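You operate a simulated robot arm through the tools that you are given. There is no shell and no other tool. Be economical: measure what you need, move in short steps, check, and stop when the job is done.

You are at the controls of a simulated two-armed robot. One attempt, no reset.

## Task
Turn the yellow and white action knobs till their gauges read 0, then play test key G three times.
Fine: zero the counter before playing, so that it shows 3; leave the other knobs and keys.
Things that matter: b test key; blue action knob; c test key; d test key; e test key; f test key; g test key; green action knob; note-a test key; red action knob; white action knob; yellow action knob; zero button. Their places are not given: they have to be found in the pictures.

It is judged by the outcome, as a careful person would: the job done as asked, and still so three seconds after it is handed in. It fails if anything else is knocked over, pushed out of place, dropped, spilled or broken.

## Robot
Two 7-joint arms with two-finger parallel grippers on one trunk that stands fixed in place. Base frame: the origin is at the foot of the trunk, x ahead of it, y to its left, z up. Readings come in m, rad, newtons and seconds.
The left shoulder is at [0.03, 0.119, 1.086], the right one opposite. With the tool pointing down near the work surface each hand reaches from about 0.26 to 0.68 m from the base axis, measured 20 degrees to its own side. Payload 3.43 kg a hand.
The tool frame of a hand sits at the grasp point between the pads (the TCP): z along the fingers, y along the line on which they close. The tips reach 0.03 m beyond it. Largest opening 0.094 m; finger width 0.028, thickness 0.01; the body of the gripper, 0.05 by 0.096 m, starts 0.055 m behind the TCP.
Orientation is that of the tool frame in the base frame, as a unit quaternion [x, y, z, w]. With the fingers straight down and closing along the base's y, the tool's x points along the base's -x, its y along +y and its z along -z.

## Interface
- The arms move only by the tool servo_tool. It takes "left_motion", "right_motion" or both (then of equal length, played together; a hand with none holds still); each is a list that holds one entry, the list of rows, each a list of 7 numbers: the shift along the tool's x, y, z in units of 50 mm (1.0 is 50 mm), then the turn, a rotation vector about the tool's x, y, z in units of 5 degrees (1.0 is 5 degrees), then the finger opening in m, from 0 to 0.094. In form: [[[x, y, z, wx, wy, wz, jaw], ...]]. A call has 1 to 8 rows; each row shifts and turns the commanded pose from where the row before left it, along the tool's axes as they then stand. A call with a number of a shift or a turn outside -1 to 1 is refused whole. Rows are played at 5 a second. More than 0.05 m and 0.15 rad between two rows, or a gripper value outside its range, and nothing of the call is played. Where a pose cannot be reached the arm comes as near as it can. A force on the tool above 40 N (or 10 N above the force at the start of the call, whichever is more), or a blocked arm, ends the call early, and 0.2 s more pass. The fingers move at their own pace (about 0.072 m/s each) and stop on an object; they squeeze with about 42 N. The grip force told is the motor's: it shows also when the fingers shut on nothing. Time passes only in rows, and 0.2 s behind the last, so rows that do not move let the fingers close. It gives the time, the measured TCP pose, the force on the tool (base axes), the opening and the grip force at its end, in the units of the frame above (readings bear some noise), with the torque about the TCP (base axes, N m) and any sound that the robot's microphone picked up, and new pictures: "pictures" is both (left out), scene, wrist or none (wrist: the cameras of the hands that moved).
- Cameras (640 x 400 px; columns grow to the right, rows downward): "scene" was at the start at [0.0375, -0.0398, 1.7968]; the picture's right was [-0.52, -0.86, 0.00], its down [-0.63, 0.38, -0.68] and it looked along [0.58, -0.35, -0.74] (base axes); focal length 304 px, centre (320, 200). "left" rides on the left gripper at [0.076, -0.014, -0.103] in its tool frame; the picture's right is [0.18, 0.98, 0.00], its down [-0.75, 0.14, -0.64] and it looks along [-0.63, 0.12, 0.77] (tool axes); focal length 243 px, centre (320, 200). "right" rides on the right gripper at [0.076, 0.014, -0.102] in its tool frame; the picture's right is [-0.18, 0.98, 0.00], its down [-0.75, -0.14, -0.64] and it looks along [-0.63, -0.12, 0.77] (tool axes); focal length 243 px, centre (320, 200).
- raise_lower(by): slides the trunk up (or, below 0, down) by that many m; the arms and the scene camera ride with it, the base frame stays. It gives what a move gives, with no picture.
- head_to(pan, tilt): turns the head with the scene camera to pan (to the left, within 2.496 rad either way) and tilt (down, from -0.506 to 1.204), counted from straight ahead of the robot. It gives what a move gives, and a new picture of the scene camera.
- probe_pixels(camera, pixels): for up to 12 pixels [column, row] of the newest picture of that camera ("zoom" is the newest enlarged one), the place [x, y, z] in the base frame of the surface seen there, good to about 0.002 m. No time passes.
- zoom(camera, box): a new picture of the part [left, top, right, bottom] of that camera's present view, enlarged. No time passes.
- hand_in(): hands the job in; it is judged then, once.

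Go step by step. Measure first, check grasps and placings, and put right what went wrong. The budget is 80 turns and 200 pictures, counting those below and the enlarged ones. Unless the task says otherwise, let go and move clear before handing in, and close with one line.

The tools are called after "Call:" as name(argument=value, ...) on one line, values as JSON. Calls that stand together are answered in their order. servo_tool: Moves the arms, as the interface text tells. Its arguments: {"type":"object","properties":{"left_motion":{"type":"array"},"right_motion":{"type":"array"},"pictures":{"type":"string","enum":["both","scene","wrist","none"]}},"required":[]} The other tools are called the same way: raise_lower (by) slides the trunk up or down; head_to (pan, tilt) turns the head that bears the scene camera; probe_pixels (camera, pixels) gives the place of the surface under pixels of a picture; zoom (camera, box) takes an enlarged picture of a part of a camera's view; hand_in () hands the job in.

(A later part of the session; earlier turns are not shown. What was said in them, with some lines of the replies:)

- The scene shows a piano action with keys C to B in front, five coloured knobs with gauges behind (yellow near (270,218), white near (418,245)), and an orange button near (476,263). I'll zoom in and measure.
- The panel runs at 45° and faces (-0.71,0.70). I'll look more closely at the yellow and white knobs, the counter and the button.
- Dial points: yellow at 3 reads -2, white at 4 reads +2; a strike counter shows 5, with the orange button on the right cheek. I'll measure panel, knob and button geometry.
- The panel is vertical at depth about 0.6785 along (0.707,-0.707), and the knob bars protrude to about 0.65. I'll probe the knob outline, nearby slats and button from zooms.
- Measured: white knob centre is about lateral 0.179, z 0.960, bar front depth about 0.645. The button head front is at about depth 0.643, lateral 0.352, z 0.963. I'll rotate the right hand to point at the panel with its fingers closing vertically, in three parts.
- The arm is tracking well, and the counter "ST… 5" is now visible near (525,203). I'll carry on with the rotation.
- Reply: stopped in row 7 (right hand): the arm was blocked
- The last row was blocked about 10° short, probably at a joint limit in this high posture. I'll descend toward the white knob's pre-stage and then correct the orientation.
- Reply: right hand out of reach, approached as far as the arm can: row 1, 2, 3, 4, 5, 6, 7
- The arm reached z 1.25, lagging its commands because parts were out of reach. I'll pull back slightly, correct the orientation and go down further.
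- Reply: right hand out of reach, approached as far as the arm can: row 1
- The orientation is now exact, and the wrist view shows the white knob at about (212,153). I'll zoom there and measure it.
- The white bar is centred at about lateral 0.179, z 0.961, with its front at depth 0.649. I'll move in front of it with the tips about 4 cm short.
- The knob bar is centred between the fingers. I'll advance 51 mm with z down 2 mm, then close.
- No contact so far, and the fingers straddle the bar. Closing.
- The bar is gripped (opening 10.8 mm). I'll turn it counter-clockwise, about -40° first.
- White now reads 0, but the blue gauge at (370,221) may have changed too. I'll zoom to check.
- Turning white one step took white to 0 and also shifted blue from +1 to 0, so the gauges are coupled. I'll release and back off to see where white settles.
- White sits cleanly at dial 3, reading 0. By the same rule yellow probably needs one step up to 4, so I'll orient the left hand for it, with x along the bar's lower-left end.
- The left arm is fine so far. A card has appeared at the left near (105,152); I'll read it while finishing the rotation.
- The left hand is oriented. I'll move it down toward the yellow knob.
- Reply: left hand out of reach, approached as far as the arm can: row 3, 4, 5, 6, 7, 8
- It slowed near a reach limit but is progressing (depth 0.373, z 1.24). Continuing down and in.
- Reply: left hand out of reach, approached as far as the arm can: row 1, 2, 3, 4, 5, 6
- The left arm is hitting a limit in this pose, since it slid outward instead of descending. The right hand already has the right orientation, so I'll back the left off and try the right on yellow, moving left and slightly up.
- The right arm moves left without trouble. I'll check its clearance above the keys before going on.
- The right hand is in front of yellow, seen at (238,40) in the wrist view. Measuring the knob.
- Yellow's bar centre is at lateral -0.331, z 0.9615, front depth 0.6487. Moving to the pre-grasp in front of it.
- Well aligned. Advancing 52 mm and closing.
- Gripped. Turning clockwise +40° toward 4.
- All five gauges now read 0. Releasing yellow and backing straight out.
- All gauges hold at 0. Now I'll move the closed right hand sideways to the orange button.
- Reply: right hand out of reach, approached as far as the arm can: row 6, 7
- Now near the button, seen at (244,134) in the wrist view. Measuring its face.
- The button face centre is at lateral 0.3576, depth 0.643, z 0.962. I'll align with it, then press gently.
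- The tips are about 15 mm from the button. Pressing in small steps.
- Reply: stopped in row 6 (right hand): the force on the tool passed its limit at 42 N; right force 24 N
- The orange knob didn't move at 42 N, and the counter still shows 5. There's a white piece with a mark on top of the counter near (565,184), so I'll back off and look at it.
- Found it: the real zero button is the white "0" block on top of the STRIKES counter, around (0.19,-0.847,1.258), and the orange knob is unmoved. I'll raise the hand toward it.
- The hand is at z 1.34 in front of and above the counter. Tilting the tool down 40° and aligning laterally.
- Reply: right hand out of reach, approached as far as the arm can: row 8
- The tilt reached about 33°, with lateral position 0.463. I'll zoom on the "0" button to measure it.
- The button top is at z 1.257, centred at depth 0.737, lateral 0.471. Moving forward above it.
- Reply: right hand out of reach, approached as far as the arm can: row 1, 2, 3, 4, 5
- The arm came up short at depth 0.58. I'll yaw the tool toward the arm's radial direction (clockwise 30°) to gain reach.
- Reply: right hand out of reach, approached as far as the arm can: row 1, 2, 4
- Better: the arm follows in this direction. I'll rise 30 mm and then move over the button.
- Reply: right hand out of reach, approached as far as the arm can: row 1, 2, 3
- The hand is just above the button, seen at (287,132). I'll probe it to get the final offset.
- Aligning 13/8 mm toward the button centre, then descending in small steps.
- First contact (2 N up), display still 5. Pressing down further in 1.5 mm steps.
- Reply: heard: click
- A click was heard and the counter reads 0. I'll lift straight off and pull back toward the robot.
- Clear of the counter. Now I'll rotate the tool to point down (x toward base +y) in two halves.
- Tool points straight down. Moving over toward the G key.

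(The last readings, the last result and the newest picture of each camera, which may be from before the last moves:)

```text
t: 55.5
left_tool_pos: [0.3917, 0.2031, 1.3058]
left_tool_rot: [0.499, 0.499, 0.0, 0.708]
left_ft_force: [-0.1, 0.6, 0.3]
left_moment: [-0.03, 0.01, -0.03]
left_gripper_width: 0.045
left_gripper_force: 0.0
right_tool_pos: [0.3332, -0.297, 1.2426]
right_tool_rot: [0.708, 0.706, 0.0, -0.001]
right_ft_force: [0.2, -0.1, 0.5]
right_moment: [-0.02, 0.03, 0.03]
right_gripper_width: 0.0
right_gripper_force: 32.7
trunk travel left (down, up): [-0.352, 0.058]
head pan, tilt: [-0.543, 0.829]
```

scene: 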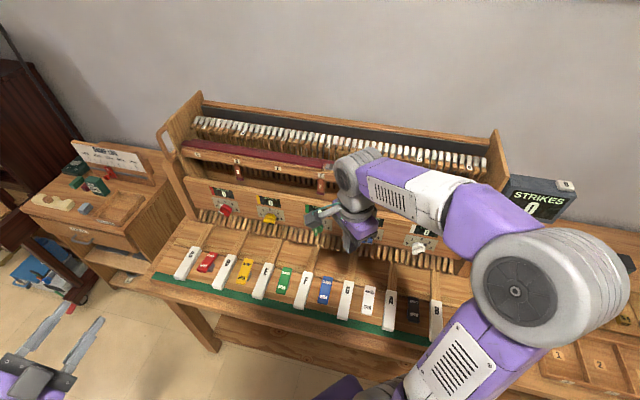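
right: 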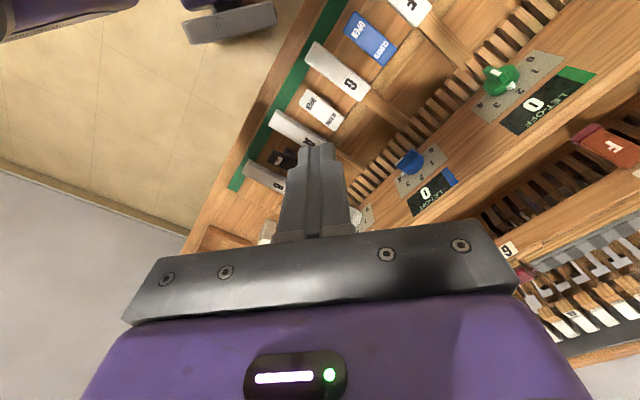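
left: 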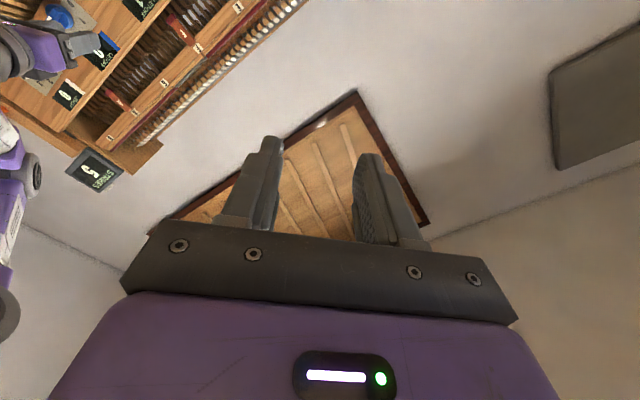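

Directly above G (TCP (0.333,-0.297)). I'll verify the G key in the wrist view, then descend to hover.

Call:
probe_pixels(camera="right", pixels=[[312, 50], [330, 66], [350, 82], [360, 92], [318, 108], [295, 130]])

Call:
servo_tool(right_motion=[[[0, 0, 0.9, 0, 0, 0, 0], [0, 0, 0.9, 0, 0, 0, 0], [0, 0, 0.9, 0, 0, 0, 0], [0, 0, 0.9, 0, 0, 0, 0], [0, 0, 0.9, 0, 0, 0, 0], [0, 0, 0.9, 0, 0, 0, 0], [0, 0, 0, 0, 0, 0, 0]]], pictures="both")

```text
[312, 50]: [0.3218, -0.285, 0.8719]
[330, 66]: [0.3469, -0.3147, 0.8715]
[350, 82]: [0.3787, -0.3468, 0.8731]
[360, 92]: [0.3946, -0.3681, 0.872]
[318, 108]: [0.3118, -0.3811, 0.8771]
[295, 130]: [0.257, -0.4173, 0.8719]
```

```text
t: 57.1
left_tool_pos: [0.3884, 0.2031, 1.3059]
left_tool_rot: [0.499, 0.499, 0.001, 0.709]
left_ft_force: [-0.6, -0.2, 0.2]
left_moment: [0.03, -0.02, 0.04]
left_gripper_width: 0.0447
left_gripper_force: 0.1
right_tool_pos: [0.3306, -0.297, 0.9734]
right_tool_rot: [0.708, 0.706, 0.0, -0.001]
right_ft_force: [-0.5, -0.5, -0.3]
right_moment: [0.0, -0.01, 0.01]
right_gripper_width: 0.0
right_gripper_force: 32.9
trunk travel left (down, up): [-0.352, 0.058]
head pan, tilt: [-0.543, 0.829]
```

scene: 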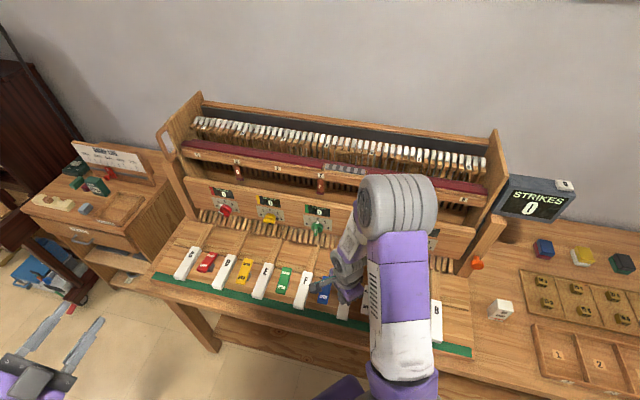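
right: 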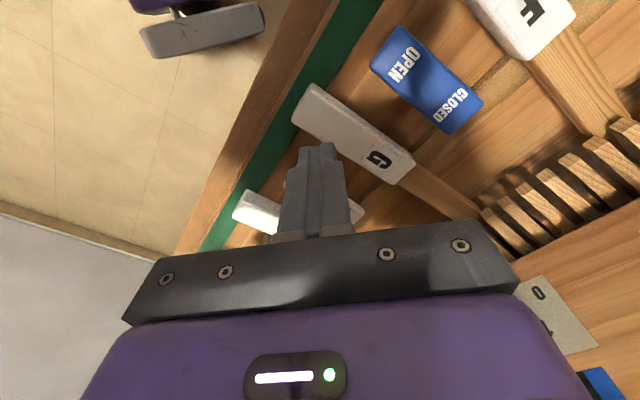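

Centred on G (lateral -0.0238). Descending to just above the key, then making the first press in small steps.

Call:
servo_tool(right_motion=[[[0, 0, 0.6, 0, 0, 0, 0], [0, 0, 0.6, 0, 0, 0, 0], [0, 0, 0.1, 0, 0, 0, 0], [0, 0, 0.1, 0, 0, 0, 0], [0, 0, 0.06, 0, 0, 0, 0], [0, 0, 0.06, 0, 0, 0, 0]]], pictures="scene")

```text
t: 58.5
left_tool_pos: [0.3894, 0.2021, 1.3065]
left_tool_rot: [0.5, 0.498, -0.001, 0.708]
left_ft_force: [-0.2, -0.6, 0.6]
left_moment: [0.04, 0.0, 0.01]
left_gripper_width: 0.0449
left_gripper_force: 0.1
right_tool_pos: [0.3311, -0.2982, 0.8963]
right_tool_rot: [0.708, 0.706, 0.0, 0.0]
right_ft_force: [0.1, 0.3, -0.5]
right_moment: [0.01, -0.01, 0.01]
right_gripper_width: 0.0
right_gripper_force: 32.9
trunk travel left (down, up): [-0.352, 0.058]
head pan, tilt: [-0.543, 0.829]
heard: click
```

scene: 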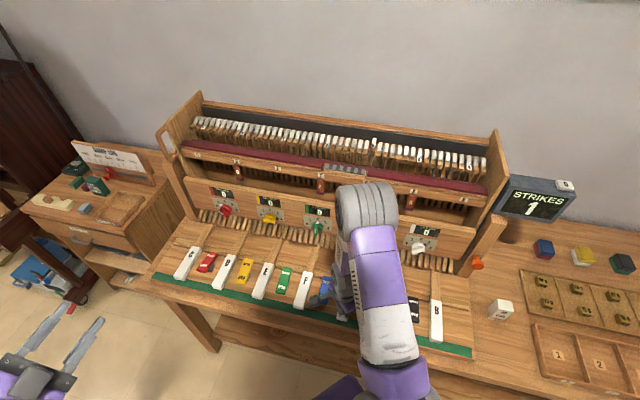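

Click heard and the counter shows 1. Lifting clear and pressing a second time.

Call:
servo_tool(right_motion=[[[0, 0, -0.4, 0, 0, 0, 0], [0, 0, -0.3, 0, 0, 0, 0], [0, 0, 0, 0, 0, 0, 0], [0, 0, 0, 0, 0, 0, 0], [0, 0, 0.5, 0, 0, 0, 0], [0, 0, 0.1, 0, 0, 0, 0], [0, 0, 0.1, 0, 0, 0, 0], [0, 0, 0, 0, 0, 0, 0]]], pictures="scene")

```text
t: 60.3
left_tool_pos: [0.3892, 0.2029, 1.3064]
left_tool_rot: [0.5, 0.498, 0.0, 0.708]
left_ft_force: [-0.2, -0.4, 0.6]
left_moment: [0.01, 0.02, -0.01]
left_gripper_width: 0.045
left_gripper_force: 0.0
right_tool_pos: [0.3287, -0.2991, 0.8955]
right_tool_rot: [0.708, 0.706, 0.001, -0.001]
right_ft_force: [0.2, -0.9, 0.9]
right_moment: [0.01, -0.01, 0.01]
right_gripper_width: 0.0001
right_gripper_force: 33.3
trunk travel left (down, up): [-0.352, 0.058]
head pan, tilt: [-0.543, 0.829]
heard: click
```

scene: 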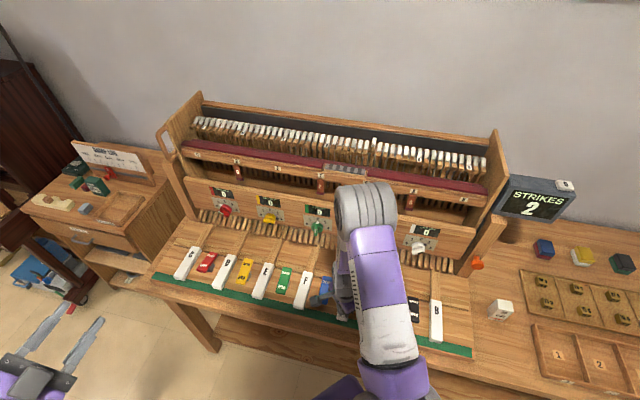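

Counter 2. Third press, the same way.

Call:
servo_tool(right_motion=[[[0, 0, -0.4, 0, 0, 0, 0], [0, 0, -0.3, 0, 0, 0, 0], [0, 0, 0, 0, 0, 0, 0], [0, 0, 0, 0, 0, 0, 0], [0, 0, 0.5, 0, 0, 0, 0], [0, 0, 0.1, 0, 0, 0, 0], [0, 0, 0.1, 0, 0, 0, 0], [0, 0, 0, 0, 0, 0, 0]]], pictures="scene")

```text
t: 62.1
left_tool_pos: [0.3904, 0.202, 1.3064]
left_tool_rot: [0.5, 0.498, 0.0, 0.708]
left_ft_force: [0.1, 0.6, -0.4]
left_moment: [0.0, -0.01, 0.01]
left_gripper_width: 0.045
left_gripper_force: 0.0
right_tool_pos: [0.331, -0.2982, 0.8962]
right_tool_rot: [0.708, 0.706, 0.0, -0.001]
right_ft_force: [0.0, -0.1, 0.1]
right_moment: [0.02, -0.02, -0.01]
right_gripper_width: 0.0
right_gripper_force: 33.4
trunk travel left (down, up): [-0.352, 0.058]
head pan, tilt: [-0.543, 0.829]
heard: click
```

scene: 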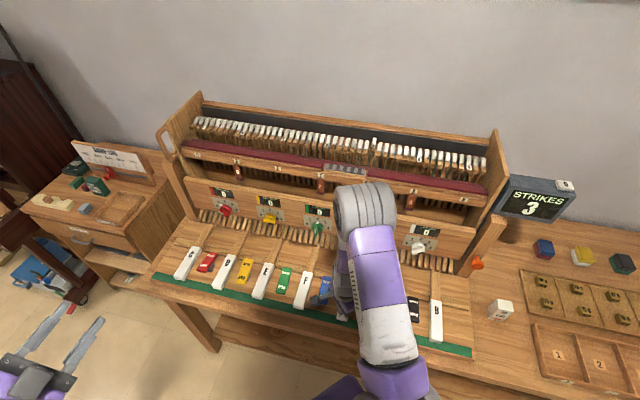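

Counter shows 3. Lifting well clear and doing a final check.

Call:
servo_tool(right_motion=[[[0, 0, -0.7, 0, 0, 0, 0], [0, 0, -0.9, 0, 0, 0, 0], [0, 0, -0.9, 0, 0, 0, 0], [0, 0, -0.9, 0, 0, 0, 0], [0, 0, -0.9, 0, 0, 0, 0], [0, 0, -0.9, 0, 0, 0, 0], [-0.6, -0.6, 0, 0, 0, 0, 0], [-0.6, -0.6, 0, 0, 0, 0, 0]]], pictures="both")

Call:
zoom(camera="scene", box=[190, 160, 590, 350])

```text
t: 63.9
left_tool_pos: [0.3907, 0.2049, 1.3066]
left_tool_rot: [0.499, 0.499, 0.0, 0.709]
left_ft_force: [0.0, 0.2, 0.8]
left_moment: [0.02, 0.0, -0.04]
left_gripper_width: 0.0446
left_gripper_force: 0.0
right_tool_pos: [0.2698, -0.3562, 1.1554]
right_tool_rot: [0.707, 0.707, 0.0, -0.001]
right_ft_force: [-0.2, 0.3, 0.1]
right_moment: [-0.01, 0.0, -0.04]
right_gripper_width: 0.0001
right_gripper_force: 32.8
trunk travel left (down, up): [-0.352, 0.058]
head pan, tilt: [-0.543, 0.829]
```

scene: 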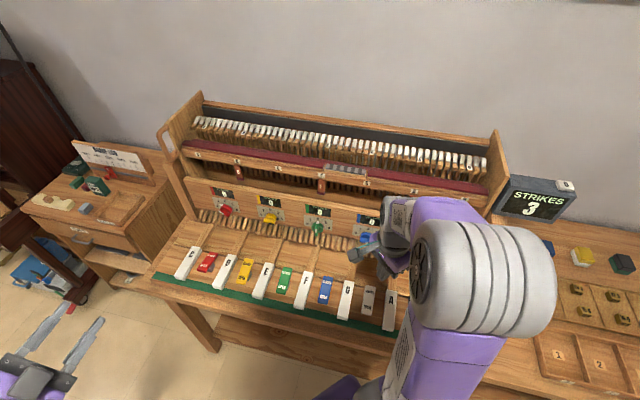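
right: 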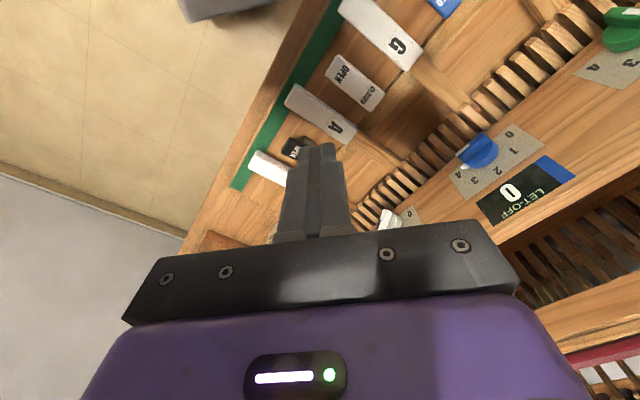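

```text
1.60 times, centred on (390, 255) of scene
```

zoom: 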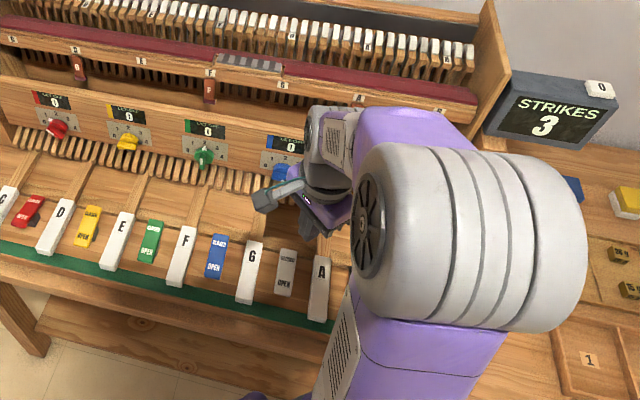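

The counter shows 3, yellow reads 0, and white read 0 in the previous frame and hasn't been touched since. The hand is clear of everything, so I'm handing in.

Call:
hand_in()

```text
The job is handed in.
```

The job is handed in: the yellow and white gauges read 0, and after zeroing the counter and playing key G three times it shows 3. I first pressed the orange knob on the right cheek by mistake (about 42 N), but it did not move. Turning yellow and white also brought the red, green and blue gauges to 0; I left their knobs alone.
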